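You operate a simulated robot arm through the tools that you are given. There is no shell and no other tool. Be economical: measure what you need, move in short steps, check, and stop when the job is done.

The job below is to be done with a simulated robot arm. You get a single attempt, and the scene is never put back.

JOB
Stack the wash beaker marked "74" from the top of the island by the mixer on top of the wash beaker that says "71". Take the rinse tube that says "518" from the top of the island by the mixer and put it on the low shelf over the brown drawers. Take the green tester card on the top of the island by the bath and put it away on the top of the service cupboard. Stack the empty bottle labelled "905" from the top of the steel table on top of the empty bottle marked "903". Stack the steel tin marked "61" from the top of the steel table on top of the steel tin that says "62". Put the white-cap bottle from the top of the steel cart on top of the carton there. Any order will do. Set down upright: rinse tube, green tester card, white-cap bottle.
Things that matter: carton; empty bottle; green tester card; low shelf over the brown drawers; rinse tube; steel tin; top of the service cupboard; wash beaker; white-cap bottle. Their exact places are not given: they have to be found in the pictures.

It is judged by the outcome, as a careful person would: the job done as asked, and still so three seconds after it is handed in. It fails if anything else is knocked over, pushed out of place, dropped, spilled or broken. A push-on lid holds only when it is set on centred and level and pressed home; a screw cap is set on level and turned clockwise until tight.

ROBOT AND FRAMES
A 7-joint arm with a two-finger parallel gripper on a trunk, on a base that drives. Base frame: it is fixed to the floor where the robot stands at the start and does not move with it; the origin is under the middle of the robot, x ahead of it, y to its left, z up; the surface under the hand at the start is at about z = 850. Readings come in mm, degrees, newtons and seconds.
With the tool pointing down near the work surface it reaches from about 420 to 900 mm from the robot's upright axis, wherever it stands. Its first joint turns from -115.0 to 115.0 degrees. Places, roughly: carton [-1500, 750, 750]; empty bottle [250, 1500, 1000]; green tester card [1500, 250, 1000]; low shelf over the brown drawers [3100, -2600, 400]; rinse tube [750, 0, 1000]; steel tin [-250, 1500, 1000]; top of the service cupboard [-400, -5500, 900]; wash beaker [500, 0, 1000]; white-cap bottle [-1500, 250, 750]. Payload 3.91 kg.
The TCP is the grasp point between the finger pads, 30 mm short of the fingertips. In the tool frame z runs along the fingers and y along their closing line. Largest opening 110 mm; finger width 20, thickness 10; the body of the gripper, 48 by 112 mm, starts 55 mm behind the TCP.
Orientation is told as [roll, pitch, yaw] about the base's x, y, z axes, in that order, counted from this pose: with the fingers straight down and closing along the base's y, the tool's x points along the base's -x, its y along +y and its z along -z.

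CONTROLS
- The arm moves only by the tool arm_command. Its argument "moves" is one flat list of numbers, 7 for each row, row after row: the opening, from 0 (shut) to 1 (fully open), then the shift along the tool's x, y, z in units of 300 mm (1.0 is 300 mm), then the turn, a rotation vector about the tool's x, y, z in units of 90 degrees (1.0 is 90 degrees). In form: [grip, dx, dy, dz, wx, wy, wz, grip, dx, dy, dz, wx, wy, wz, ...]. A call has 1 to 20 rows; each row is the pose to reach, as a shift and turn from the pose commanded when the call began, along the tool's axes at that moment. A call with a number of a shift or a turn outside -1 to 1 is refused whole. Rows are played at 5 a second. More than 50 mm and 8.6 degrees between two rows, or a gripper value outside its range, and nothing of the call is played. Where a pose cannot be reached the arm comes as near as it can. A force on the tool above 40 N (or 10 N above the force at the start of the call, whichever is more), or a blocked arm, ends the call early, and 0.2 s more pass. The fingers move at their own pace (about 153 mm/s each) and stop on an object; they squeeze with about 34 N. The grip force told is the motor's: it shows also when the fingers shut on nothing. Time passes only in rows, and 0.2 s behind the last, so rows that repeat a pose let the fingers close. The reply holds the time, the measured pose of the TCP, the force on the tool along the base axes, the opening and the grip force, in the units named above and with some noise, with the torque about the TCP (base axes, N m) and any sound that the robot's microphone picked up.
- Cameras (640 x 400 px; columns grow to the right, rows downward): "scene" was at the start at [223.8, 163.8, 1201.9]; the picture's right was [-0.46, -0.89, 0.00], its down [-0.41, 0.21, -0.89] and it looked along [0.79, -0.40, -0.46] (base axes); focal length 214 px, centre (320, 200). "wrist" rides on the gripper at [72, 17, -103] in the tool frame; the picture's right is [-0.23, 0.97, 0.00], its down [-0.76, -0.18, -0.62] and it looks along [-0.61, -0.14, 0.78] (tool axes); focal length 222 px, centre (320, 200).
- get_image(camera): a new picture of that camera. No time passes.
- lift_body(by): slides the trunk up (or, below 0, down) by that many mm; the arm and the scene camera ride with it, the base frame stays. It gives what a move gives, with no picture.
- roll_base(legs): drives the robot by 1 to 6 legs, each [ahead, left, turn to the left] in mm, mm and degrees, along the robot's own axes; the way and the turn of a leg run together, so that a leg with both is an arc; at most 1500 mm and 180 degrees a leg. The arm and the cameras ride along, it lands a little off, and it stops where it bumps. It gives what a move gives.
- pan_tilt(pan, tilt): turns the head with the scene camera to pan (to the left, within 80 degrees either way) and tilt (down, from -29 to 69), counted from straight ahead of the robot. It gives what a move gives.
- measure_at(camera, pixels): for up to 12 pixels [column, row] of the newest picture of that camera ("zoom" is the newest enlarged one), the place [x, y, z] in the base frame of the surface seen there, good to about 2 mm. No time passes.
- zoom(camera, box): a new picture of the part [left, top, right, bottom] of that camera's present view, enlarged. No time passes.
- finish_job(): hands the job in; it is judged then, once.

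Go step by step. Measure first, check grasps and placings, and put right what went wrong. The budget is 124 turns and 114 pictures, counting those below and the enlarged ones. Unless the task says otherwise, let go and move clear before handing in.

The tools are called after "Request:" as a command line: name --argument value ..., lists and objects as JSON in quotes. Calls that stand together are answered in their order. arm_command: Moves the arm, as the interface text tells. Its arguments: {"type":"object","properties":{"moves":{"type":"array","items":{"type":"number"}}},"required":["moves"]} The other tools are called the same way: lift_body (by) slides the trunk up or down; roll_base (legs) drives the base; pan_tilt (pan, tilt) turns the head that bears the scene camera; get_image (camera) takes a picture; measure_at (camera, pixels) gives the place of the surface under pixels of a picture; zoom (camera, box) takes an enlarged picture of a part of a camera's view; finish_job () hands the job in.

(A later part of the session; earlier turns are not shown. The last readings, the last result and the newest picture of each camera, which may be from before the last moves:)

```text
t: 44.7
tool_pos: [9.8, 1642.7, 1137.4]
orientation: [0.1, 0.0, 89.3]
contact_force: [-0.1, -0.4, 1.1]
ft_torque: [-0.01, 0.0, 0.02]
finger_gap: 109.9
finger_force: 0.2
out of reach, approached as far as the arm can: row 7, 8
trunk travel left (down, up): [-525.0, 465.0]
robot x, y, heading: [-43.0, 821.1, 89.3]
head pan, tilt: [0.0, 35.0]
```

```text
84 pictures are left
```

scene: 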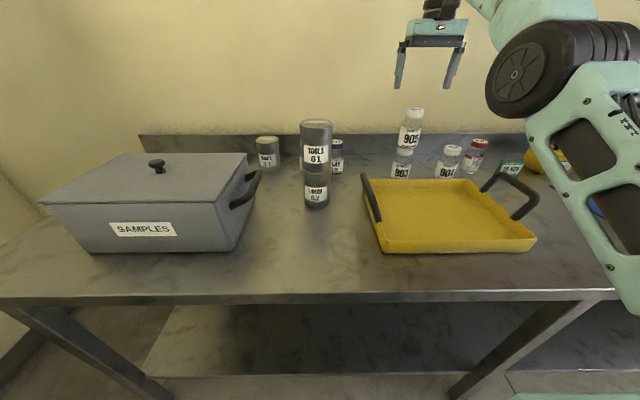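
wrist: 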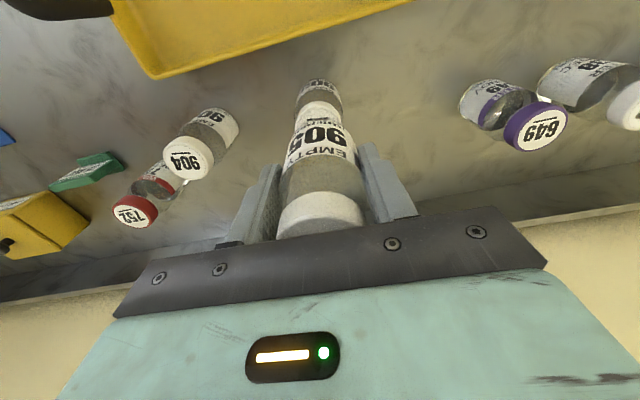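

Both table stacks stand. I'll retract the arm, back off, and turn toward the cart.

Request:
arm_command --moves '[1, 0.1, 0.05, -0.03, 0, 0, 0, 1, 0.24, 0.1, -0.06, 0, 0, 0, 1, 0.38, 0.15, -0.1, 0, 0, 0, 1, 0.52, 0.2, -0.14, 0, 0, 0, 1, 0.66, 0.25, -0.17, 0, 0, 0, 1, 0.8, 0.3, -0.17, 0, 0, 0, 1, 0.9, 0.35, -0.17, 0, 0, 0]'

Request:
roll_base --legs '[[-150, 0, 0], [0, 0, 90], [300, 50, 0]]'

Request:
get_image --camera "scene"

```text
t: 46.3
tool_pos: [-97.9, 1374.1, 1190.5]
orientation: [-0.1, 0.0, 89.2]
contact_force: [0.5, 1.1, 0.8]
ft_torque: [-0.03, 0.0, 0.0]
finger_gap: 110.0
finger_force: 0.0
trunk travel left (down, up): [-525.0, 465.0]
robot x, y, heading: [-47.0, 817.2, 89.2]
head pan, tilt: [0.0, 35.0]
```

```text
t: 53.1
tool_pos: [-901.7, 567.7, 1191.6]
orientation: [0.0, 0.0, 179.5]
contact_force: [0.0, 0.5, -0.7]
ft_torque: [-0.04, 0.01, -0.02]
finger_gap: 109.8
finger_force: 0.1
trunk travel left (down, up): [-525.0, 465.0]
robot x, y, heading: [-347.6, 619.6, 179.6]
head pan, tilt: [0.0, 35.0]
```

```text
83 pictures are left
```

scene: 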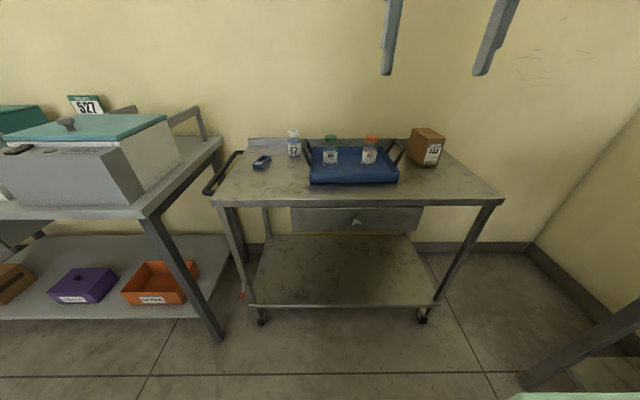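

Request:
zoom --camera "scene" --box '[240, 110, 460, 210]'

Request:
measure_at --camera "scene" --pixels '[[293, 132], [294, 149], [427, 133], [414, 132], [443, 138], [432, 150], [262, 165], [400, 150], [220, 200], [498, 200], [310, 150], [360, 198]]'

```text
2.91 times, centred on (350, 160) of scene
```

zoom: 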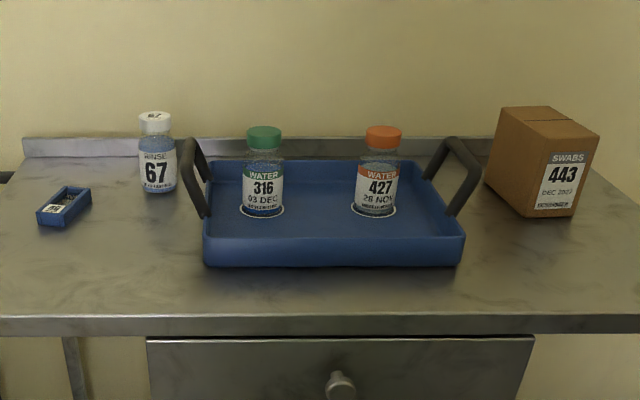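

```text
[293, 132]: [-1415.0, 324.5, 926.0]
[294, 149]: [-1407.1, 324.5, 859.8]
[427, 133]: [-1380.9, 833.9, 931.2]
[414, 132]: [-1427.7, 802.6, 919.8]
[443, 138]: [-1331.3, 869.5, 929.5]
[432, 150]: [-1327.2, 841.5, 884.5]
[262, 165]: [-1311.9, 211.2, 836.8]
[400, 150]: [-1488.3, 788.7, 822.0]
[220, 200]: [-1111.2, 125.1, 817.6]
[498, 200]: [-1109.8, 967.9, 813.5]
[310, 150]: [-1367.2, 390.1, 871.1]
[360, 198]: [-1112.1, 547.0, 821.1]
```

White-cap bottle 67 is at about (-1425,324) with its top at 926, and the carton is at about (-1380,838) with its top at 930. I'll drive closer.

Request:
roll_base --legs '[[410, 30, 0]]'

Request:
get_image --camera "scene"

Request:
zoom --camera "scene" --box '[440, 120, 600, 240]'

```text
t: 55.7
tool_pos: [-1315.4, 542.0, 1190.7]
orientation: [0.0, 0.0, 179.4]
contact_force: [0.0, 0.1, 0.4]
ft_torque: [0.0, 0.01, 0.0]
finger_gap: 109.8
finger_force: 0.0
trunk travel left (down, up): [-525.0, 465.0]
robot x, y, heading: [-762.6, 593.7, 179.5]
head pan, tilt: [0.0, 35.0]
```

```text
81 pictures are left
```

scene: 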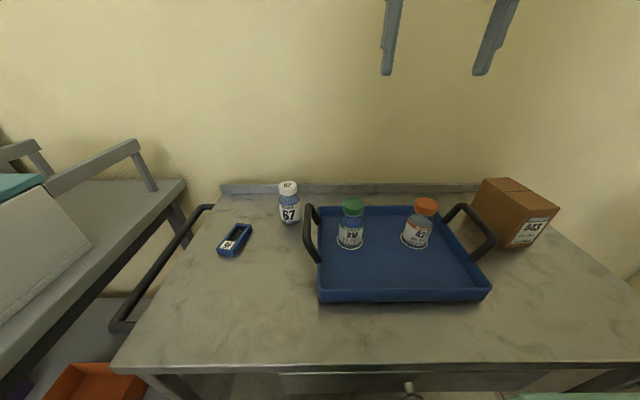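

```text
3.33 times, centred on (520, 180) of scene
```

zoom: 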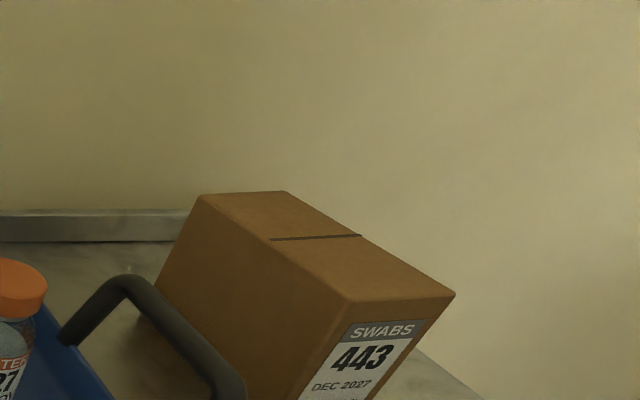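

Request:
measure_at --camera "zoom" --pixels '[[206, 198], [284, 194], [346, 296], [450, 294], [315, 245], [330, 265], [280, 220], [120, 290]]'

Request:
measure_at --camera "scene" --pixels '[[288, 183], [288, 187], [280, 187], [297, 187], [288, 193], [289, 212], [283, 210], [296, 210], [288, 205], [312, 210], [240, 225], [310, 235]]'

```text
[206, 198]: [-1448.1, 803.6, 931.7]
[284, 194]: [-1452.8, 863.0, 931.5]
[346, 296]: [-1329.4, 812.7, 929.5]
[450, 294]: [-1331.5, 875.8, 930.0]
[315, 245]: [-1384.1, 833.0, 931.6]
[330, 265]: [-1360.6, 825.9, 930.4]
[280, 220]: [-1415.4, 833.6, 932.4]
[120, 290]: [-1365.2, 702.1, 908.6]
```

```text
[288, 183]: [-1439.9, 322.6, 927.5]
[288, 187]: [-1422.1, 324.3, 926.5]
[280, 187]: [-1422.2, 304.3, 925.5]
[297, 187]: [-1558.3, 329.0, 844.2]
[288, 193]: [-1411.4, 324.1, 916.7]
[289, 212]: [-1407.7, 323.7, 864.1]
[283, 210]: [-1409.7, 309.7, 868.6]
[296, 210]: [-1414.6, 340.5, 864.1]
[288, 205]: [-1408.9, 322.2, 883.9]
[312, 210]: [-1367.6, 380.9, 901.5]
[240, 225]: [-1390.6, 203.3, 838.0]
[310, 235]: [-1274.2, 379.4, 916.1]
```

The carton top centre is (-1390,839,931) and bottle 67's centre is about (-1432,323). I'll move above the bottle and inspect it with the wrist camera.

Request:
arm_command --moves '[1, -0.064, 0.122, 0, 0, 0, 0, 1, -0.127, 0.245, 0, 0, 0, 0, 1, -0.19, 0.367, 0, 0, 0, 0, 1, -0.254, 0.489, 0, 0, 0, 0, 1, -0.318, 0.612, 0, 0, 0, 0, 1, -0.381, 0.734, 0, 0, 0, 0, 1, -0.381, 0.734, 0.15, 0, 0, 0, 1, -0.381, 0.734, 0.3, 0, 0, 0, 1, -0.381, 0.734, 0.45, 0, 0, 0, 1, -0.381, 0.734, 0.6, 0, 0, 0, 1, -0.381, 0.734, 0.633, 0, 0, 0]'

Request:
get_image --camera "wrist"

```text
t: 58.1
tool_pos: [-1432.9, 322.5, 1001.2]
orientation: [0.0, 0.0, 179.4]
contact_force: [-0.1, -0.5, -0.7]
ft_torque: [-0.01, 0.0, -0.02]
finger_gap: 110.0
finger_force: 0.1
out of reach, approached as far as the arm can: row 6
trunk travel left (down, up): [-525.0, 465.0]
robot x, y, heading: [-758.4, 598.3, 179.6]
head pan, tilt: [0.0, 35.0]
```

```text
79 pictures are left
```

wrist: 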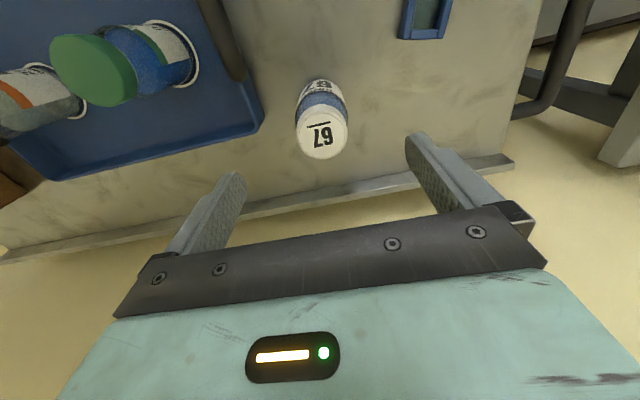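

Request:
measure_at --camera "wrist" --pixels '[[298, 130], [346, 134], [322, 111], [322, 156], [322, 134], [322, 98], [230, 40]]'

```text
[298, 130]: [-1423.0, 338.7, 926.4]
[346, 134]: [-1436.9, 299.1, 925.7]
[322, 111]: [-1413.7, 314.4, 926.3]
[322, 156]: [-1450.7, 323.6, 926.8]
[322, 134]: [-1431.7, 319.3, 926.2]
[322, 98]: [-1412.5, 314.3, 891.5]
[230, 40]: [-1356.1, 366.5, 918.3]
```

The cap centre is (-1431.5,319.5). I'll descend, close, and lift slowly.

Request:
arm_command --moves '[1, 0.005, 0.01, 0.1, 0, 0, 0, 1, 0.005, 0.01, 0.22, 0, 0, 0, 1, 0.005, 0.01, 0.34, 0, 0, 0, 1, 0.005, 0.01, 0.383, 0, 0, 0, 1, 0.005, 0.01, 0.383, 0, 0, 0, 1, 0.005, 0.01, 0.383, 0, 0, 0, 0.1, 0.005, 0.01, 0.383, 0, 0, 0, 0, 0.005, 0.01, 0.383, 0, 0, 0, 0, 0.005, 0.01, 0.383, 0, 0, 0, 0, 0.005, 0.01, 0.383, 0, 0, 0]'

Request:
arm_command --moves '[0, 0, 0, -0.02, 0, 0, 0, 0, 0, 0, -0.05, 0, 0, 0, 0, 0, 0, -0.1, 0, 0, 0, 0, 0, 0, -0.15, 0, 0, 0, 0, 0, 0, -0.22, 0, 0, 0, 0, 0, 0, -0.3, 0, 0, 0, 0, 0, 0, -0.38, 0, 0, 0, 0, 0, 0, -0.46, 0, 0, 0, 0, 0, 0, -0.54, 0, 0, 0]'

Request:
get_image --camera "scene"

```text
t: 60.3
tool_pos: [-1431.2, 319.3, 885.1]
orientation: [0.0, 0.0, 179.4]
contact_force: [-1.2, 0.4, -0.1]
ft_torque: [-0.01, 0.05, 0.02]
finger_gap: 50.9
finger_force: 33.7
trunk travel left (down, up): [-525.0, 465.0]
robot x, y, heading: [-762.1, 597.0, 179.3]
head pan, tilt: [0.0, 35.0]
```

```text
t: 62.3
tool_pos: [-1431.9, 319.4, 1046.2]
orientation: [0.0, 0.0, 179.4]
contact_force: [0.3, 1.1, -0.7]
ft_torque: [-0.02, 0.03, -0.01]
finger_gap: 50.9
finger_force: 33.5
trunk travel left (down, up): [-525.0, 465.0]
robot x, y, heading: [-759.8, 597.6, 179.6]
head pan, tilt: [0.0, 35.0]
```

```text
78 pictures are left
```

scene: 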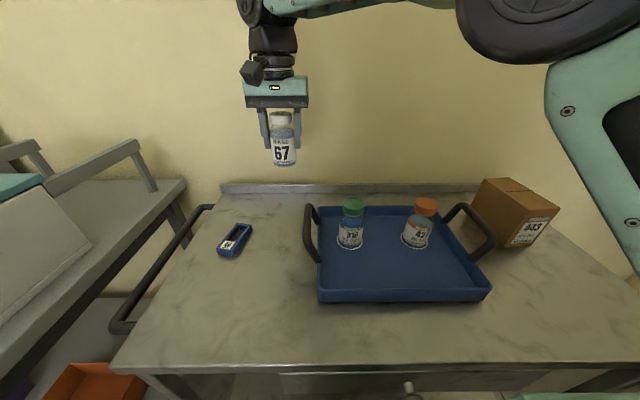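

Held upright. I'll carry it over the tray to above the carton.

Request:
arm_command --moves '[0, 0.008, -0.11, -0.02, 0, 0, 0, 0, 0.015, -0.22, -0.03, 0, 0, 0, 0, 0.023, -0.33, -0.03, 0, 0, 0, 0, 0.03, -0.44, -0.03, 0, 0, 0, 0, 0.038, -0.55, -0.03, 0, 0, 0, 0, 0.046, -0.66, -0.03, 0, 0, 0, 0, 0.054, -0.77, -0.03, 0, 0, 0, 0, 0.061, -0.867, -0.03, 0, 0, 0]'

Request:
arm_command --moves '[0, 0.008, -0.11, 0, 0, 0, 0, 0, 0.015, -0.22, 0, 0, 0, 0, 0, 0.023, -0.33, 0, 0, 0, 0, 0, 0.03, -0.44, 0, 0, 0, 0, 0, 0.038, -0.55, 0, 0, 0, 0, 0, 0.046, -0.66, 0, 0, 0, 0, 0, 0.054, -0.77, 0, 0, 0, 0, 0, 0.061, -0.867, 0, 0, 0, 0, 0, 0.061, -0.867, 0.05, 0, 0, 0, 0, 0.061, -0.867, 0.1, 0, 0, 0]'

Request:
get_image --camera "scene"

Request:
get_image --camera "wrist"

```text
t: 64.1
tool_pos: [-1409.3, 580.9, 1056.7]
orientation: [0.0, 0.0, 179.5]
contact_force: [0.4, 0.1, -1.4]
ft_torque: [0.01, 0.01, -0.01]
finger_gap: 51.2
finger_force: 33.8
trunk travel left (down, up): [-525.0, 465.0]
robot x, y, heading: [-765.2, 597.7, 179.3]
head pan, tilt: [0.0, 35.0]
```

```text
t: 66.3
tool_pos: [-1390.6, 841.9, 1023.7]
orientation: [0.0, 0.0, 179.4]
contact_force: [-0.1, 0.3, -2.5]
ft_torque: [0.02, 0.0, -0.01]
finger_gap: 50.9
finger_force: 33.8
trunk travel left (down, up): [-525.0, 465.0]
robot x, y, heading: [-759.9, 593.5, 179.5]
head pan, tilt: [0.0, 35.0]
```

```text
77 pictures are left
```

scene: 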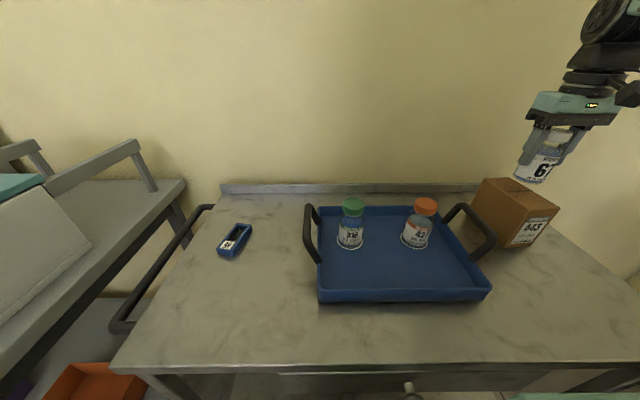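

```text
76 pictures are left
```

wrist: 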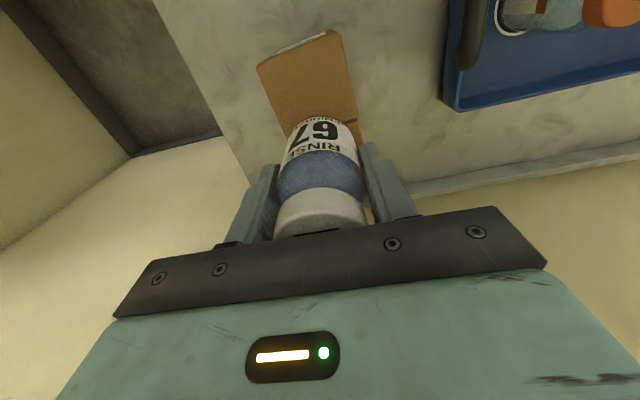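

I'll shift 2–3 mm and lower toward the carton top.

Request:
arm_command --moves '[0, 0, 0.008, 0.03, 0, 0, 0, 0, 0, 0.008, 0.06, 0, 0, 0, 0, 0, 0.008, 0.085, 0, 0, 0, 0, 0, 0.008, 0.093, 0, 0, 0, 0, 0, 0.008, 0.097, 0, 0, 0, 0, 0, 0.008, 0.1, 0, 0, 0, 0, 0, 0.008, 0.1, 0, 0, 0]'

```text
t: 67.9
tool_pos: [-1388.5, 838.3, 996.4]
orientation: [0.0, 0.0, 179.3]
contact_force: [-0.1, -0.3, -1.2]
ft_torque: [0.01, -0.02, 0.01]
finger_gap: 51.1
finger_force: 34.0
trunk travel left (down, up): [-525.0, 465.0]
robot x, y, heading: [-765.7, 597.3, 179.4]
head pan, tilt: [0.0, 35.0]
```

Request:
arm_command --moves '[0, 0, 0, 0.004, 0, 0, 0, 0, 0, 0, 0.008, 0, 0, 0, 0, 0, 0, 0.008, 0, 0, 0]'

```text
t: 68.7
tool_pos: [-1389.4, 837.4, 994.5]
orientation: [0.0, -0.1, 179.4]
contact_force: [0.1, 0.3, 7.0]
ft_torque: [-0.04, -0.1, -0.01]
finger_gap: 51.0
finger_force: 34.1
trunk travel left (down, up): [-525.0, 465.0]
robot x, y, heading: [-760.2, 593.9, 179.6]
head pan, tilt: [0.0, 35.0]
```

Contact at +7 N. I'll release and rise.

Request:
arm_command --moves '[0.55, 0, 0, -0.004, 0, 0, 0, 0.75, 0, 0, -0.004, 0, 0, 0, 1, 0, 0, -0.004, 0, 0, 0, 1, 0, 0, -0.004, 0, 0, 0, 1, 0, 0, -0.1, 0, 0, 0, 1, 0, 0, -0.25, 0, 0, 0, 1, 0, 0, -0.4, 0, 0, 0, 1, 0.07, 0.1, -0.5, 0, 0, 0, 1, 0.14, 0.2, -0.6, 0, 0, 0, 1, 0.2, 0.3, -0.65, 0, 0, 0, 1, 0.25, 0.44, -0.65, 0, 0, 0, 1, 0.25, 0.58, -0.65, 0, 0, 0, 1, 0.25, 0.72, -0.65, 0, 0, 0]'

Request:
get_image --camera "scene"

```text
t: 71.5
tool_pos: [-1317.0, 622.1, 1190.5]
orientation: [-0.1, 0.0, 179.3]
contact_force: [0.3, -1.2, -0.2]
ft_torque: [-0.02, 0.04, 0.0]
finger_gap: 110.0
finger_force: 0.0
trunk travel left (down, up): [-525.0, 465.0]
robot x, y, heading: [-763.8, 592.8, 179.4]
head pan, tilt: [0.0, 35.0]
```

```text
75 pictures are left
```

scene: 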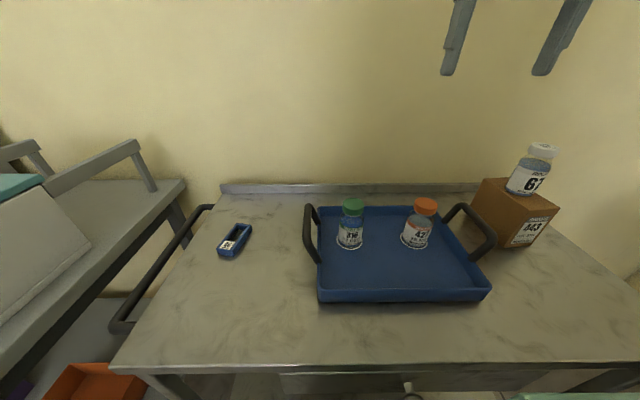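

The bottle stands on the carton. Now I'll back into the aisle and turn to face the island from its left side.

Request:
roll_base --legs '[[-760, -140, 0], [-640, 0, 0], [0, 0, 90]]'

Request:
get_image --camera "scene"

```text
t: 82.7
tool_pos: [612.8, 153.4, 1190.1]
orientation: [0.2, 0.1, -92.2]
contact_force: [-0.6, -0.3, 0.2]
ft_torque: [-0.04, 0.03, 0.01]
finger_gap: 110.0
finger_force: 0.1
trunk travel left (down, up): [-525.0, 465.0]
robot x, y, heading: [657.5, 706.6, -92.3]
head pan, tilt: [0.0, 35.0]
```

```text
74 pictures are left
```

scene: 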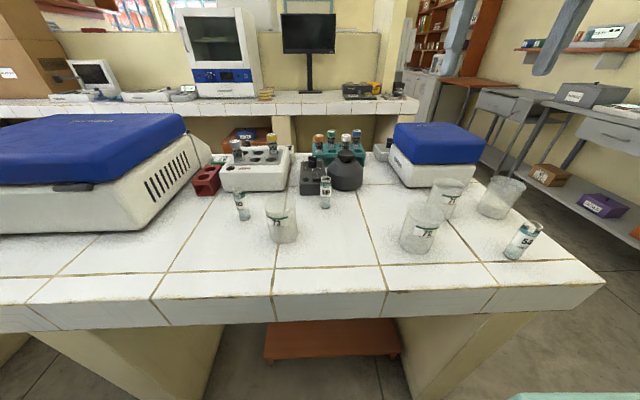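

Request:
zoom --camera "scene" --box '[390, 160, 560, 270]'

Request:
zoom --camera "scene" --box '[190, 150, 350, 260]'

```text
3.64 times, centred on (475, 215) of scene
```

zoom: 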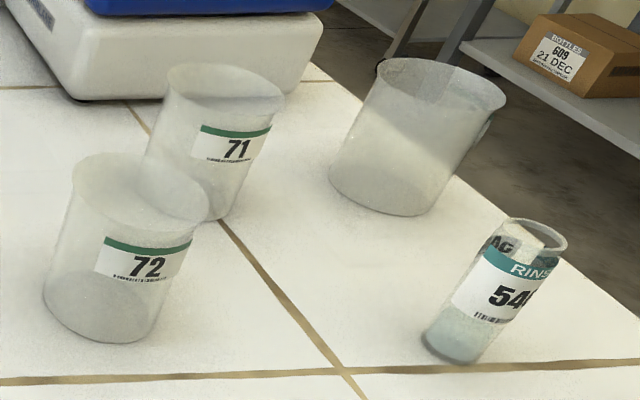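

```text
3.64 times, centred on (270, 205) of scene
```

zoom: 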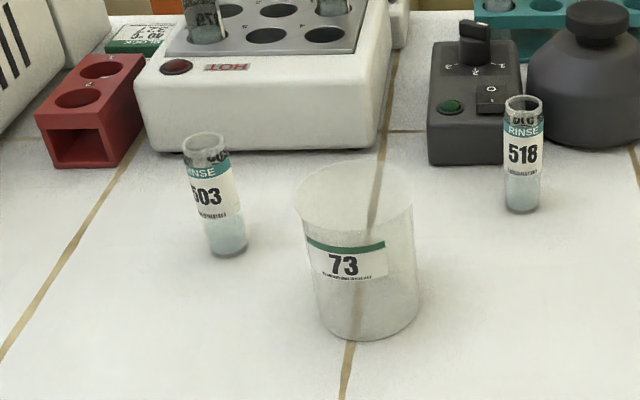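

The labels now read: 71 at scene (440,205), 72 in front of it, tube 518 at (325,190), and the unlabelled one seen at (500,195) is 74. I'll measure the beakers and the tube.

Request:
zoom --camera "scene" --box '[420, 165, 540, 240]'

Request:
measure_at --camera "zoom" --pixels '[[64, 85], [140, 75], [222, 85], [140, 110], [140, 95], [150, 165], [120, 260], [345, 90], [430, 72], [520, 100], [430, 115], [375, 260]]'

Request:
measure_at --camera "scene" --pixels '[[325, 190], [325, 180], [325, 206], [320, 191], [330, 191], [440, 205], [480, 200], [500, 210], [520, 183], [440, 180], [421, 240], [421, 250]]'

```text
5.33 times, centred on (480, 202) of scene
```

zoom: 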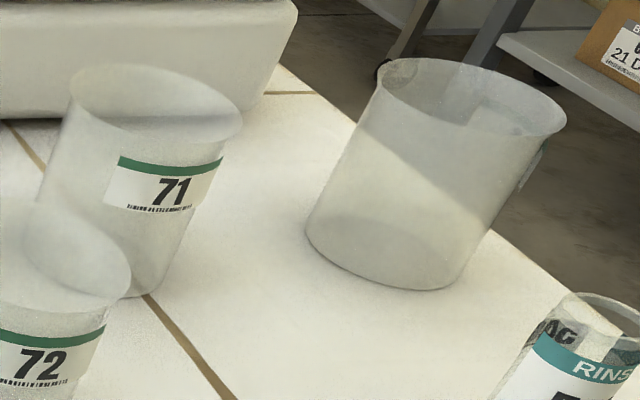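

```text
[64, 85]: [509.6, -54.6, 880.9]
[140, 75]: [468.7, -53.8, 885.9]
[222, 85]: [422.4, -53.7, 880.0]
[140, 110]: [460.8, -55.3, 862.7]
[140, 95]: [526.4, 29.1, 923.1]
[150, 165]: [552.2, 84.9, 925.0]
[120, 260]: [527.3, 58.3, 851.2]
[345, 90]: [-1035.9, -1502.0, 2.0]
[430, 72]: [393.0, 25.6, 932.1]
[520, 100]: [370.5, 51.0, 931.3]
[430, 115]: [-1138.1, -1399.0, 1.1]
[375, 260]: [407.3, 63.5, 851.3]
```

```text
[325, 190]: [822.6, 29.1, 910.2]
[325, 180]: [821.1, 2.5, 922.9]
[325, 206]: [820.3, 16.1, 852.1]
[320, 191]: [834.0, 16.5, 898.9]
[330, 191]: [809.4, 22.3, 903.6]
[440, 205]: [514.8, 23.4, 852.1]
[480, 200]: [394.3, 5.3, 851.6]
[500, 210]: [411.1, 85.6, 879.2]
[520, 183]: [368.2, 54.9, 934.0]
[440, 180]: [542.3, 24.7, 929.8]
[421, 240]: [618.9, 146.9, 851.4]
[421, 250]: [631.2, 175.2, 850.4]
```

I'll take a wrist view over 74 for its exact rim. The transparent walls make the scene readings unreliable.

Request:
arm_command --moves '[1, -0.06, -0.125, 0, 0, 0, 0, 1, -0.12, -0.25, 0, 0, 0, 0, 1, -0.18, -0.375, 0, 0, 0, 0, 1, -0.24, -0.5, 0, 0, 0, 0, 1, -0.3, -0.625, 0, 0, 0, 0, 1, -0.362, -0.747, 0, 0, 0, 0, 1, -0.362, -0.747, 0.15, 0, 0, 0, 1, -0.362, -0.747, 0.3, 0, 0, 0, 1, -0.362, -0.747, 0.367, 0, 0, 0, 1, -0.362, -0.747, 0.367, 0, 0, 0]'

Request:
get_image --camera "wrist"

Request:
get_image --camera "scene"

```text
t: 84.9
tool_pos: [385.4, 55.2, 1080.5]
orientation: [-0.1, 0.0, -92.3]
contact_force: [0.0, -0.4, 0.6]
ft_torque: [-0.01, -0.01, 0.02]
finger_gap: 110.2
finger_force: 0.1
trunk travel left (down, up): [-525.0, 465.0]
robot x, y, heading: [655.8, 706.0, -92.6]
head pan, tilt: [0.0, 35.0]
```

```text
70 pictures are left
```

wrist: 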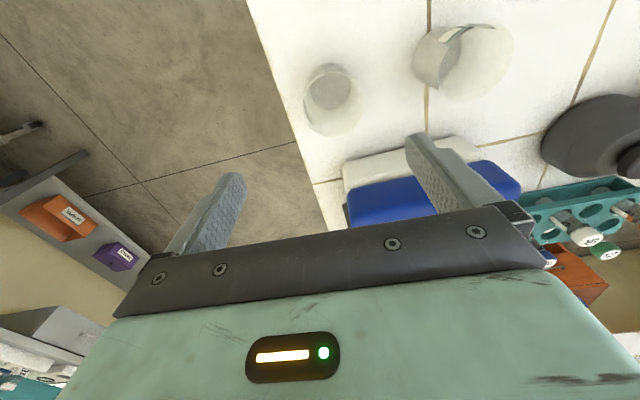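

```text
69 pictures are left
```

scene: 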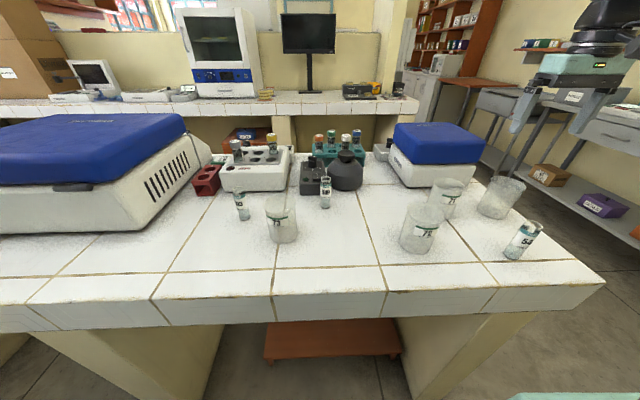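

Request:
zoom --camera "wrist" --box '[270, 0, 540, 170]'

Request:
measure_at --camera "zoom" --pixels '[[80, 240], [215, 240], [148, 155], [148, 315], [145, 205], [105, 205], [185, 205], [570, 140], [500, 60], [455, 225], [400, 130], [400, 80]]'

```text
2.35 times, centred on (405, 85) of wrist
```

zoom: 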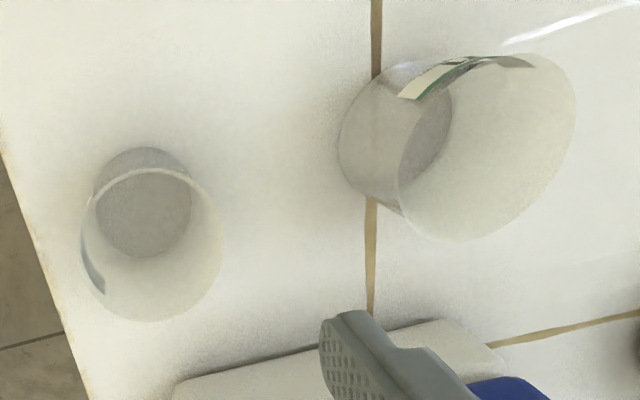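

```text
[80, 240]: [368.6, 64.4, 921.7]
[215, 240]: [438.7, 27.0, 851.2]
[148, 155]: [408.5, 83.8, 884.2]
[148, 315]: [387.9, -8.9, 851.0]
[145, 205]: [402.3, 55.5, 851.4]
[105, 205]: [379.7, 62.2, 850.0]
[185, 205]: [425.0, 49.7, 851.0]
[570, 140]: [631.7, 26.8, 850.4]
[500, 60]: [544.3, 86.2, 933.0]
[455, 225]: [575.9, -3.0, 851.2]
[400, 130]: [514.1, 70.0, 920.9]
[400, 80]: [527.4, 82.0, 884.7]
```

Casting rays by hand gives 74's centre ≈ (402,56.5) with rim radius ≈ 33, and 71's centre ≈ (540.5,56). The beakers taper and will likely nest, so I'll grip 74 high near its rim.

Request:
arm_command --moves '[1, 0.007, 0.055, 0.1, 0, 0, 0, 1, 0.007, 0.055, 0.22, 0, 0, 0, 1, 0.007, 0.055, 0.34, 0, 0, 0, 1, 0.007, 0.055, 0.42, 0, 0, 0, 1, 0.007, 0.055, 0.42, 0, 0, 0, 1, 0.007, 0.055, 0.42, 0, 0, 0]'

Request:
zoom --camera "scene" --box '[420, 110, 580, 230]'

Request:
get_image --camera "wrist"

```text
t: 86.3
tool_pos: [403.0, 55.2, 952.5]
orientation: [-0.1, 0.0, -92.4]
contact_force: [-0.7, -0.4, 0.6]
ft_torque: [0.02, 0.0, -0.02]
finger_gap: 110.2
finger_force: 0.1
trunk travel left (down, up): [-525.0, 465.0]
robot x, y, heading: [658.6, 704.7, -92.5]
head pan, tilt: [0.0, 35.0]
```

```text
3.33 times, centred on (500, 170) of scene
```

zoom: 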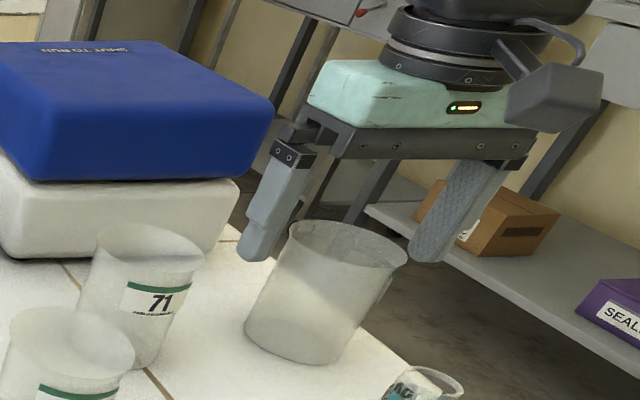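

```text
66 pictures are left
```

wrist: 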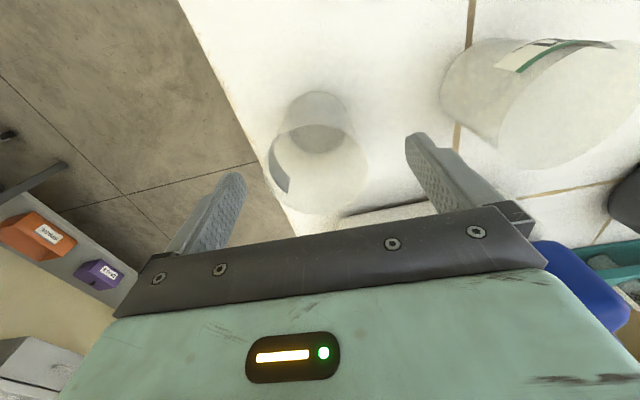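

The views disagree about rim height and width, so I'll measure the rim and fingertips directly.

Request:
measure_at --camera "zoom" --pixels '[[250, 245], [430, 245], [290, 228], [300, 222], [405, 262], [400, 268], [345, 262], [320, 255], [380, 285], [270, 290], [385, 262], [340, 222]]'

Request:
measure_at --camera "wrist" --pixels '[[272, 170], [280, 180], [290, 200], [318, 212], [366, 170], [318, 125], [300, 130], [285, 140], [350, 140], [345, 115], [540, 60], [600, 44]]'

```text
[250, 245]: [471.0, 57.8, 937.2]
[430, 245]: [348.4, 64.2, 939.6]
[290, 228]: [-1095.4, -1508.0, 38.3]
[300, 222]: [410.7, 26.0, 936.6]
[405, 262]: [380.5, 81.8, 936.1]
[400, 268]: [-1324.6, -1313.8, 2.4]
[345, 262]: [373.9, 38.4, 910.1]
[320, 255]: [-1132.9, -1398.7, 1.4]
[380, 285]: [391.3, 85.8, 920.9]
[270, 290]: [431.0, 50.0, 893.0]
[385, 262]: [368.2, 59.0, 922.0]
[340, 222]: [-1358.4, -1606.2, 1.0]
```

```text
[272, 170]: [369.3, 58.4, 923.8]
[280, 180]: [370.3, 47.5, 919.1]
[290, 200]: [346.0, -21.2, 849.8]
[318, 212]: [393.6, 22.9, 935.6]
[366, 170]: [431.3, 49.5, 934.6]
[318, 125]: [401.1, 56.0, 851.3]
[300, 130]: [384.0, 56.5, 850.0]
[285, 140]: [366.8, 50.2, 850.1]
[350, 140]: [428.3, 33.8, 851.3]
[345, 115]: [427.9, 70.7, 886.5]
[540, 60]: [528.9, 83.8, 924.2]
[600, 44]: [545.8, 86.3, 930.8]
```

The walls turn out to be straight: rim z≈937, radius≈32, with 74 at (400.5,55) and 71 at (543,55.3). So 74 will stand rim-on-base on 71. I'll lower to z≈915, grip, and lift a little.

Request:
arm_command --moves '[1, 0, -0.008, 0.05, 0, 0, 0, 1, 0, -0.008, 0.125, 0, 0, 0, 1, 0, -0.008, 0.125, 0, 0, 0, 1, 0, -0.008, 0.125, 0, 0, 0, 0.4, 0, -0.008, 0.125, 0, 0, 0, 0, 0, -0.008, 0.125, 0, 0, 0, 0, 0, -0.008, 0.125, 0, 0, 0, 0, 0, -0.008, 0.125, 0, 0, 0]'

Request:
arm_command --moves '[0, 0, 0, -0.02, 0, 0, 0, 0, 0, 0, -0.05, 0, 0, 0, 0, 0, 0, -0.1, 0, 0, 0, 0, 0, 0, -0.15, 0, 0, 0, 0, 0, 0, -0.22, 0, 0, 0, 0, 0, 0, -0.3, 0, 0, 0, 0, 0, 0, -0.38, 0, 0, 0, 0, 0, 0, -0.4, 0, 0, 0]'

Request:
get_image --camera "scene"

```text
t: 88.1
tool_pos: [400.5, 56.5, 916.8]
orientation: [0.1, -0.1, -92.3]
contact_force: [-0.8, -0.1, -0.5]
ft_torque: [0.02, -0.01, 0.02]
finger_gap: 60.7
finger_force: 34.0
trunk travel left (down, up): [-525.0, 465.0]
robot x, y, heading: [656.6, 706.4, -92.2]
head pan, tilt: [0.0, 35.0]
```

```text
t: 89.9
tool_pos: [400.4, 55.6, 1035.3]
orientation: [0.1, -0.1, -92.3]
contact_force: [-0.3, -0.5, -0.2]
ft_torque: [0.01, 0.01, 0.0]
finger_gap: 60.8
finger_force: 34.2
trunk travel left (down, up): [-525.0, 465.0]
robot x, y, heading: [656.8, 704.6, -92.3]
head pan, tilt: [0.0, 35.0]
```

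```text
65 pictures are left
```

scene: 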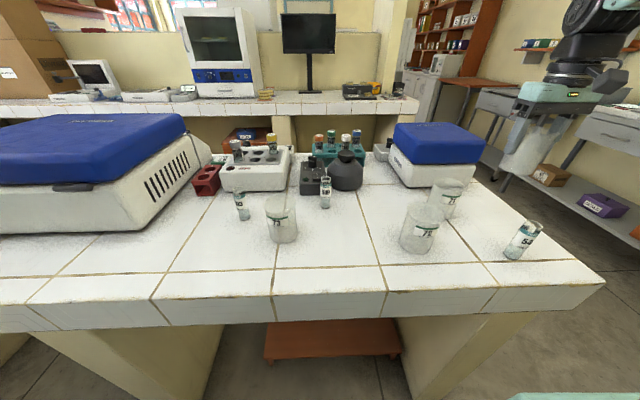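

Held at a 60.7 mm gap. I'll move it over 71 at about (542,55.4) and check the alignment.

Request:
arm_command --moves '[0, 0.004, 0.1, 0, 0, 0, 0, 0, 0.008, 0.2, 0, 0, 0, 0, 0, 0.012, 0.3, 0, 0, 0, 0, 0, 0.016, 0.4, 0, 0, 0, 0, 0, 0.019, 0.471, 0, 0, 0, 0, 0, 0.019, 0.471, 0.04, 0, 0, 0, 0, 0.019, 0.471, 0.04, 0, 0, 0]'

Request:
get_image --camera "wrist"

Request:
zoom --camera "scene" --box '[380, 110, 520, 260]'

```text
t: 91.5
tool_pos: [540.3, 55.8, 1023.8]
orientation: [0.0, 0.1, -92.4]
contact_force: [1.1, 0.1, 0.0]
ft_torque: [0.01, 0.0, -0.02]
finger_gap: 60.6
finger_force: 34.1
trunk travel left (down, up): [-525.0, 465.0]
robot x, y, heading: [654.5, 706.5, -92.3]
head pan, tilt: [0.0, 35.0]
```

```text
64 pictures are left
```

wrist: 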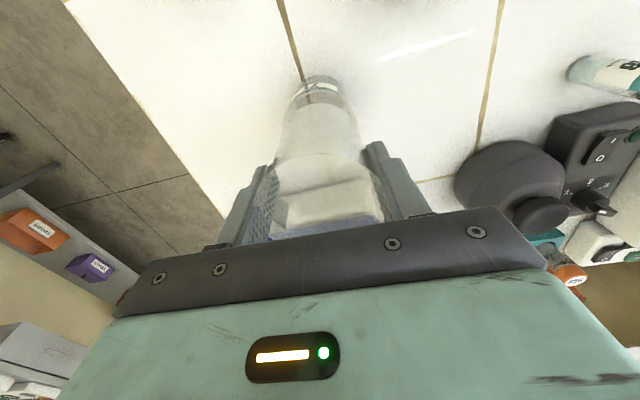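

```text
2.67 times, centred on (450, 185) of scene
```

zoom: 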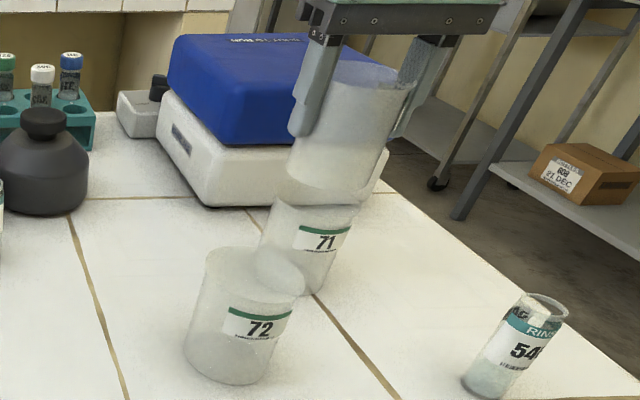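

Request:
zoom --camera "scene" --box '[430, 120, 500, 230]'

Request:
zoom --camera "wrist" --box '[260, 60, 390, 160]'

```text
3.64 times, centred on (465, 175) of scene
```

zoom: 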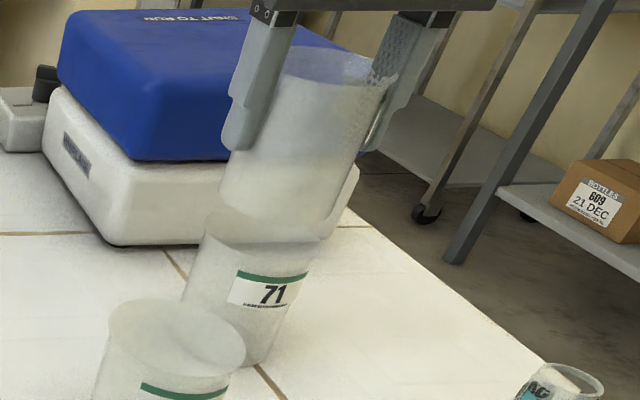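

```text
4.00 times, centred on (325, 110) of wrist
```

zoom: 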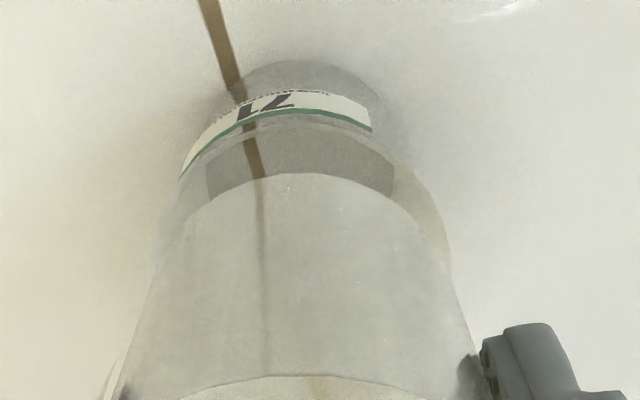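

Request:
measure_at --camera "zoom" --pixels '[[210, 140], [290, 105], [350, 112], [300, 123], [300, 128], [300, 178], [300, 220], [210, 250], [390, 250], [165, 240], [440, 240], [300, 300]]'

```text
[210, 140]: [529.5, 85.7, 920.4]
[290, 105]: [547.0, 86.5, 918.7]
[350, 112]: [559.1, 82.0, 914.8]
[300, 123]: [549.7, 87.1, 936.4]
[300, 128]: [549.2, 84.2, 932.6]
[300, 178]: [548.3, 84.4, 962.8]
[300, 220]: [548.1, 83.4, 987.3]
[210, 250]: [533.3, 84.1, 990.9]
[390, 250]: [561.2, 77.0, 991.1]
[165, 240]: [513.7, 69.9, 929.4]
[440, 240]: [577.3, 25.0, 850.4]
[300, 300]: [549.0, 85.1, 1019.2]
```

Fits give 74's centre ≈ (540.6,54.5) and 71's ≈ (541.4,56.8). I'll shift +1 in x and +2 in y, then lower 18 mm.

Request:
arm_command --moves '[0, 0.0065, 0.003, 0.01, 0, 0, 0, 0, 0.0065, 0.003, 0.035, 0, 0, 0, 0, 0.0065, 0.003, 0.055, 0, 0, 0, 0, 0.0065, 0.003, 0.06, 0, 0, 0, 0, 0.0065, 0.003, 0.06, 0, 0, 0]'

Request:
zoom --camera "wrist" --box '[260, 60, 390, 160]'

Request:
zoom --camera "scene" --box '[430, 140, 490, 220]'

```text
t: 92.7
tool_pos: [541.2, 58.0, 1005.3]
orientation: [0.0, 0.0, -92.3]
contact_force: [0.8, -0.4, -0.8]
ft_torque: [-0.02, 0.01, 0.02]
finger_gap: 60.8
finger_force: 34.5
trunk travel left (down, up): [-525.0, 465.0]
robot x, y, heading: [655.2, 704.7, -92.2]
head pan, tilt: [0.0, 35.0]
```

```text
4.00 times, centred on (325, 110) of wrist
```

zoom: 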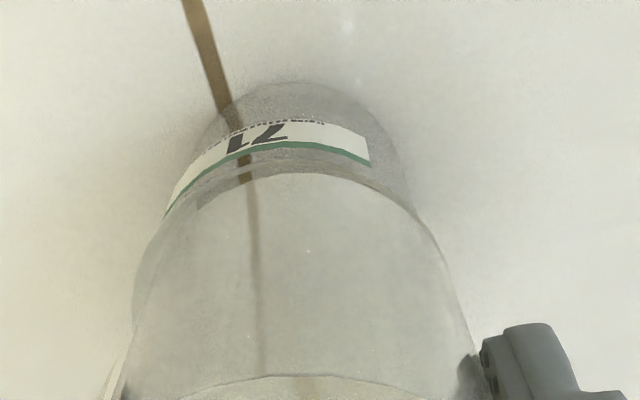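

```text
5.00 times, centred on (460, 180) of scene
```

zoom: 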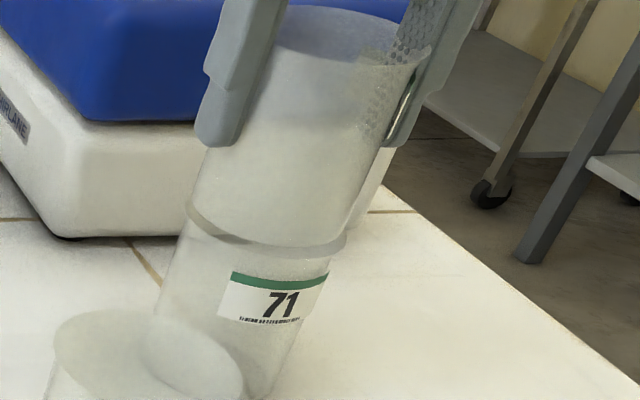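

Request:
measure_at --camera "zoom" --pixels '[[187, 212], [345, 242], [230, 236], [260, 243], [300, 246], [270, 220], [240, 210], [300, 220], [325, 215], [205, 195], [260, 258], [320, 256]]'

```text
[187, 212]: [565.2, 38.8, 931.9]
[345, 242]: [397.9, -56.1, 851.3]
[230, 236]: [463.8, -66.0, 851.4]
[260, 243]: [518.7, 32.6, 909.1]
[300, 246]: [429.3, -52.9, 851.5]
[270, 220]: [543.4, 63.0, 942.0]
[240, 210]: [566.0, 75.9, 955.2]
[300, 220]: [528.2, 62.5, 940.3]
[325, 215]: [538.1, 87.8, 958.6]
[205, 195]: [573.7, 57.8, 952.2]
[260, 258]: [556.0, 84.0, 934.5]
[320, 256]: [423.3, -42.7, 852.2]
```

Both fits agree within 1 mm. I'll lower to contact.

Request:
arm_command --moves '[0, 0, -0.002, 0.004, 0, 0, 0, 0, 0, -0.002, 0.008, 0, 0, 0, 0, 0, -0.002, 0.011, 0, 0, 0, 0, 0, -0.002, 0.011, 0, 0, 0]'

```text
t: 93.7
tool_pos: [541.8, 57.6, 1002.5]
orientation: [0.0, 0.0, -92.3]
contact_force: [-0.3, -0.1, -0.9]
ft_torque: [0.02, -0.03, 0.0]
finger_gap: 60.3
finger_force: 34.0
trunk travel left (down, up): [-525.0, 465.0]
robot x, y, heading: [660.0, 706.2, -92.6]
head pan, tilt: [0.0, 35.0]
```

Request:
arm_command --moves '[0, 0, 0, 0.004, 0, 0, 0, 0, 0, 0, 0.008, 0, 0, 0, 0, 0, 0, 0.008, 0, 0, 0]'

```text
t: 94.5
tool_pos: [541.9, 57.8, 1002.7]
orientation: [-0.1, 0.0, -92.3]
contact_force: [1.8, 0.3, 9.4]
ft_torque: [0.09, -0.13, 0.05]
finger_gap: 60.4
finger_force: 33.8
trunk travel left (down, up): [-525.0, 465.0]
robot x, y, heading: [654.7, 707.5, -92.3]
head pan, tilt: [0.0, 35.0]
```

Firm contact (+9.4 N) at the expected rim height. I'll relieve the push, release, and rise.

Request:
arm_command --moves '[0, 0, 0, -0.004, 0, 0, 0, 0.62, 0, 0, -0.004, 0, 0, 0, 0.75, 0, 0, -0.004, 0, 0, 0, 1, 0, 0, -0.004, 0, 0, 0, 1, 0, 0, -0.004, 0, 0, 0, 1, 0, 0, -0.1, 0, 0, 0, 1, 0, 0, -0.25, 0, 0, 0, 1, 0, 0, -0.4, 0, 0, 0, 1, 0, 0, -0.5, 0, 0, 0]'

Request:
get_image --camera "scene"

```text
t: 96.5
tool_pos: [540.5, 58.0, 1149.2]
orientation: [0.0, 0.1, -92.3]
contact_force: [-0.4, -0.2, 0.1]
ft_torque: [0.02, 0.01, 0.0]
finger_gap: 110.0
finger_force: 0.0
trunk travel left (down, up): [-525.0, 465.0]
robot x, y, heading: [658.1, 712.0, -92.3]
head pan, tilt: [0.0, 35.0]
```

```text
58 pictures are left
```

scene: 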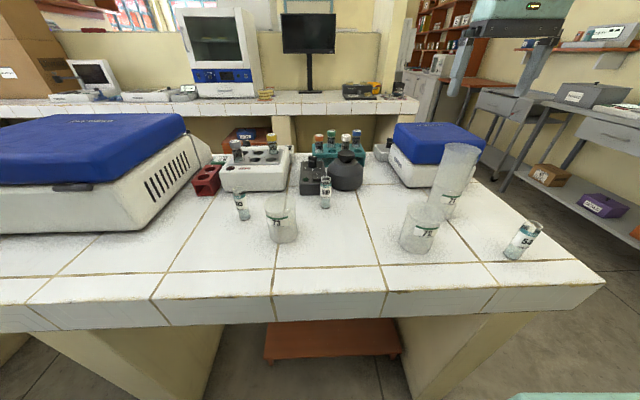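

The beaker stack stands. Now tube 518, so I'll move above it for a wrist view.

Request:
arm_command --moves '[1, -0.015, 0.13, 0, 0, 0, 0, 1, -0.03, 0.27, 0, 0, 0, 0, 1, -0.045, 0.41, 0, 0, 0, 0, 1, -0.06, 0.55, 0, 0, 0, 0, 1, -0.075, 0.69, 0, 0, 0, 0, 1, -0.09, 0.83, 0, 0, 0, 0, 1, -0.102, 0.94, 0, 0, 0, 0, 1, -0.102, 0.94, 0.15, 0, 0, 0, 1, -0.102, 0.94, 0.3, 0, 0, 0, 1, -0.102, 0.94, 0.463, 0, 0, 0, 1, -0.102, 0.94, 0.463, 0, 0, 0]'

Request:
get_image --camera "wrist"

Request:
zoom --camera "scene" --box '[270, 130, 390, 230]'

```text
t: 98.9
tool_pos: [819.7, 15.7, 1012.5]
orientation: [0.0, 0.1, -92.4]
contact_force: [0.5, -0.2, -0.1]
ft_torque: [-0.03, 0.02, 0.01]
finger_gap: 109.8
finger_force: 0.1
trunk travel left (down, up): [-525.0, 465.0]
robot x, y, heading: [656.6, 707.1, -92.2]
head pan, tilt: [0.0, 35.0]
```

```text
57 pictures are left
```

wrist: 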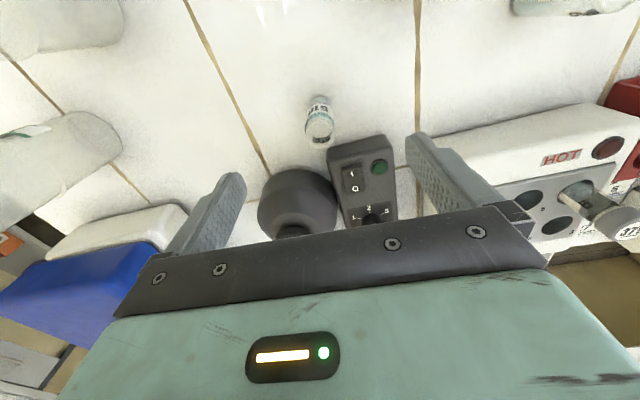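

```text
4.00 times, centred on (330, 180) of scene
```

zoom: 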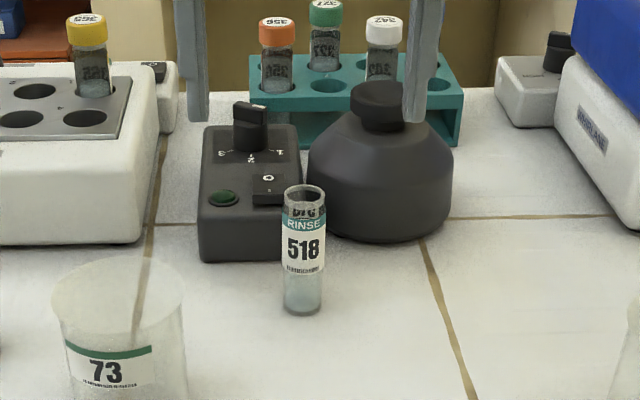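

Request:
measure_at --camera "zoom" --pixels '[[303, 250], [285, 250], [322, 250], [303, 230], [303, 315], [303, 204], [230, 210], [250, 240], [300, 125], [380, 240], [250, 105], [320, 160]]'

Request:
measure_at --camera "wrist" --pixels '[[320, 108], [309, 118], [332, 118], [306, 130], [334, 130], [320, 145], [320, 128], [330, 150], [385, 140], [300, 180], [355, 138], [265, 190]]'

```text
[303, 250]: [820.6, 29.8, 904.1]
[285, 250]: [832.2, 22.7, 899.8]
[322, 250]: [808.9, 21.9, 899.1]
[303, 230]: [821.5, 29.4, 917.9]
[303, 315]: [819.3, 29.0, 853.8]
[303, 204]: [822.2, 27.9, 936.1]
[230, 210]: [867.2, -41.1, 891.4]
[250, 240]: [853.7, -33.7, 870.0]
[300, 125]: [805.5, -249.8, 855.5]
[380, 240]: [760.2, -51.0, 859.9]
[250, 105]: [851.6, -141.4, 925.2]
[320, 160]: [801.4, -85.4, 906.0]
```

```text
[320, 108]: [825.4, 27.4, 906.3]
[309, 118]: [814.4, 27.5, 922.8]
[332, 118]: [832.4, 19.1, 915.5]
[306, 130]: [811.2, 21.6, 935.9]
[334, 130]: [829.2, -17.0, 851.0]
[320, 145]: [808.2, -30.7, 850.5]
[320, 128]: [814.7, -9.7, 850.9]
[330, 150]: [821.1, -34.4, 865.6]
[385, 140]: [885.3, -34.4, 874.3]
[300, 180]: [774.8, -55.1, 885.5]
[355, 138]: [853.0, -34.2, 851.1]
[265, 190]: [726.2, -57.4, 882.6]
```

The tube centre is (820.5,16.5), r≈13, top ≈ 938. Before choosing the grasp I'll look toward the target shelf.

Request:
pan_tilt --pan 38 --tilt 8

Request:
get_image --camera "scene"

Request:
measure_at --camera "scene" --pixels '[[250, 130], [300, 150], [350, 180], [400, 150], [450, 150], [500, 150], [200, 150], [150, 150], [350, 120]]'

```text
t: 100.0
tool_pos: [820.0, 16.2, 1012.6]
orientation: [0.1, 0.1, -92.4]
contact_force: [-0.1, 0.1, -0.7]
ft_torque: [0.01, 0.04, 0.01]
finger_gap: 110.0
finger_force: 0.1
trunk travel left (down, up): [-525.0, 465.0]
robot x, y, heading: [655.9, 707.0, -92.3]
head pan, tilt: [38.0, 8.0]
```

```text
55 pictures are left
```

scene: 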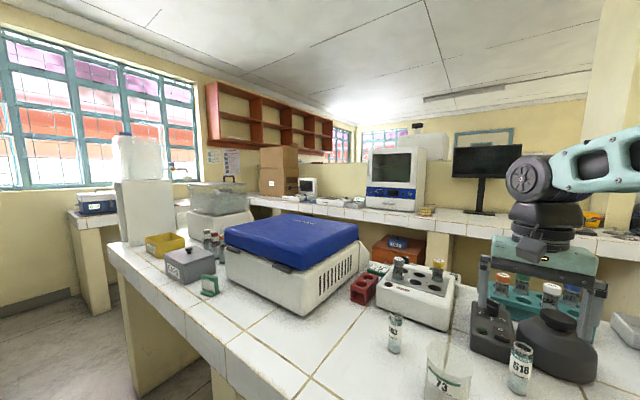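

```text
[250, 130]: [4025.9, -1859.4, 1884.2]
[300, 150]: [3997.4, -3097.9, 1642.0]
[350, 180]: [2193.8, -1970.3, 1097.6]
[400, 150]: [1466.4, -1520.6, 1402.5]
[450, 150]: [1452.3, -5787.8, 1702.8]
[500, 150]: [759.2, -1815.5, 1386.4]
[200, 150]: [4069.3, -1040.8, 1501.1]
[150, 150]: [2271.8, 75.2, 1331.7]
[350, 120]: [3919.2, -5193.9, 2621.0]
```

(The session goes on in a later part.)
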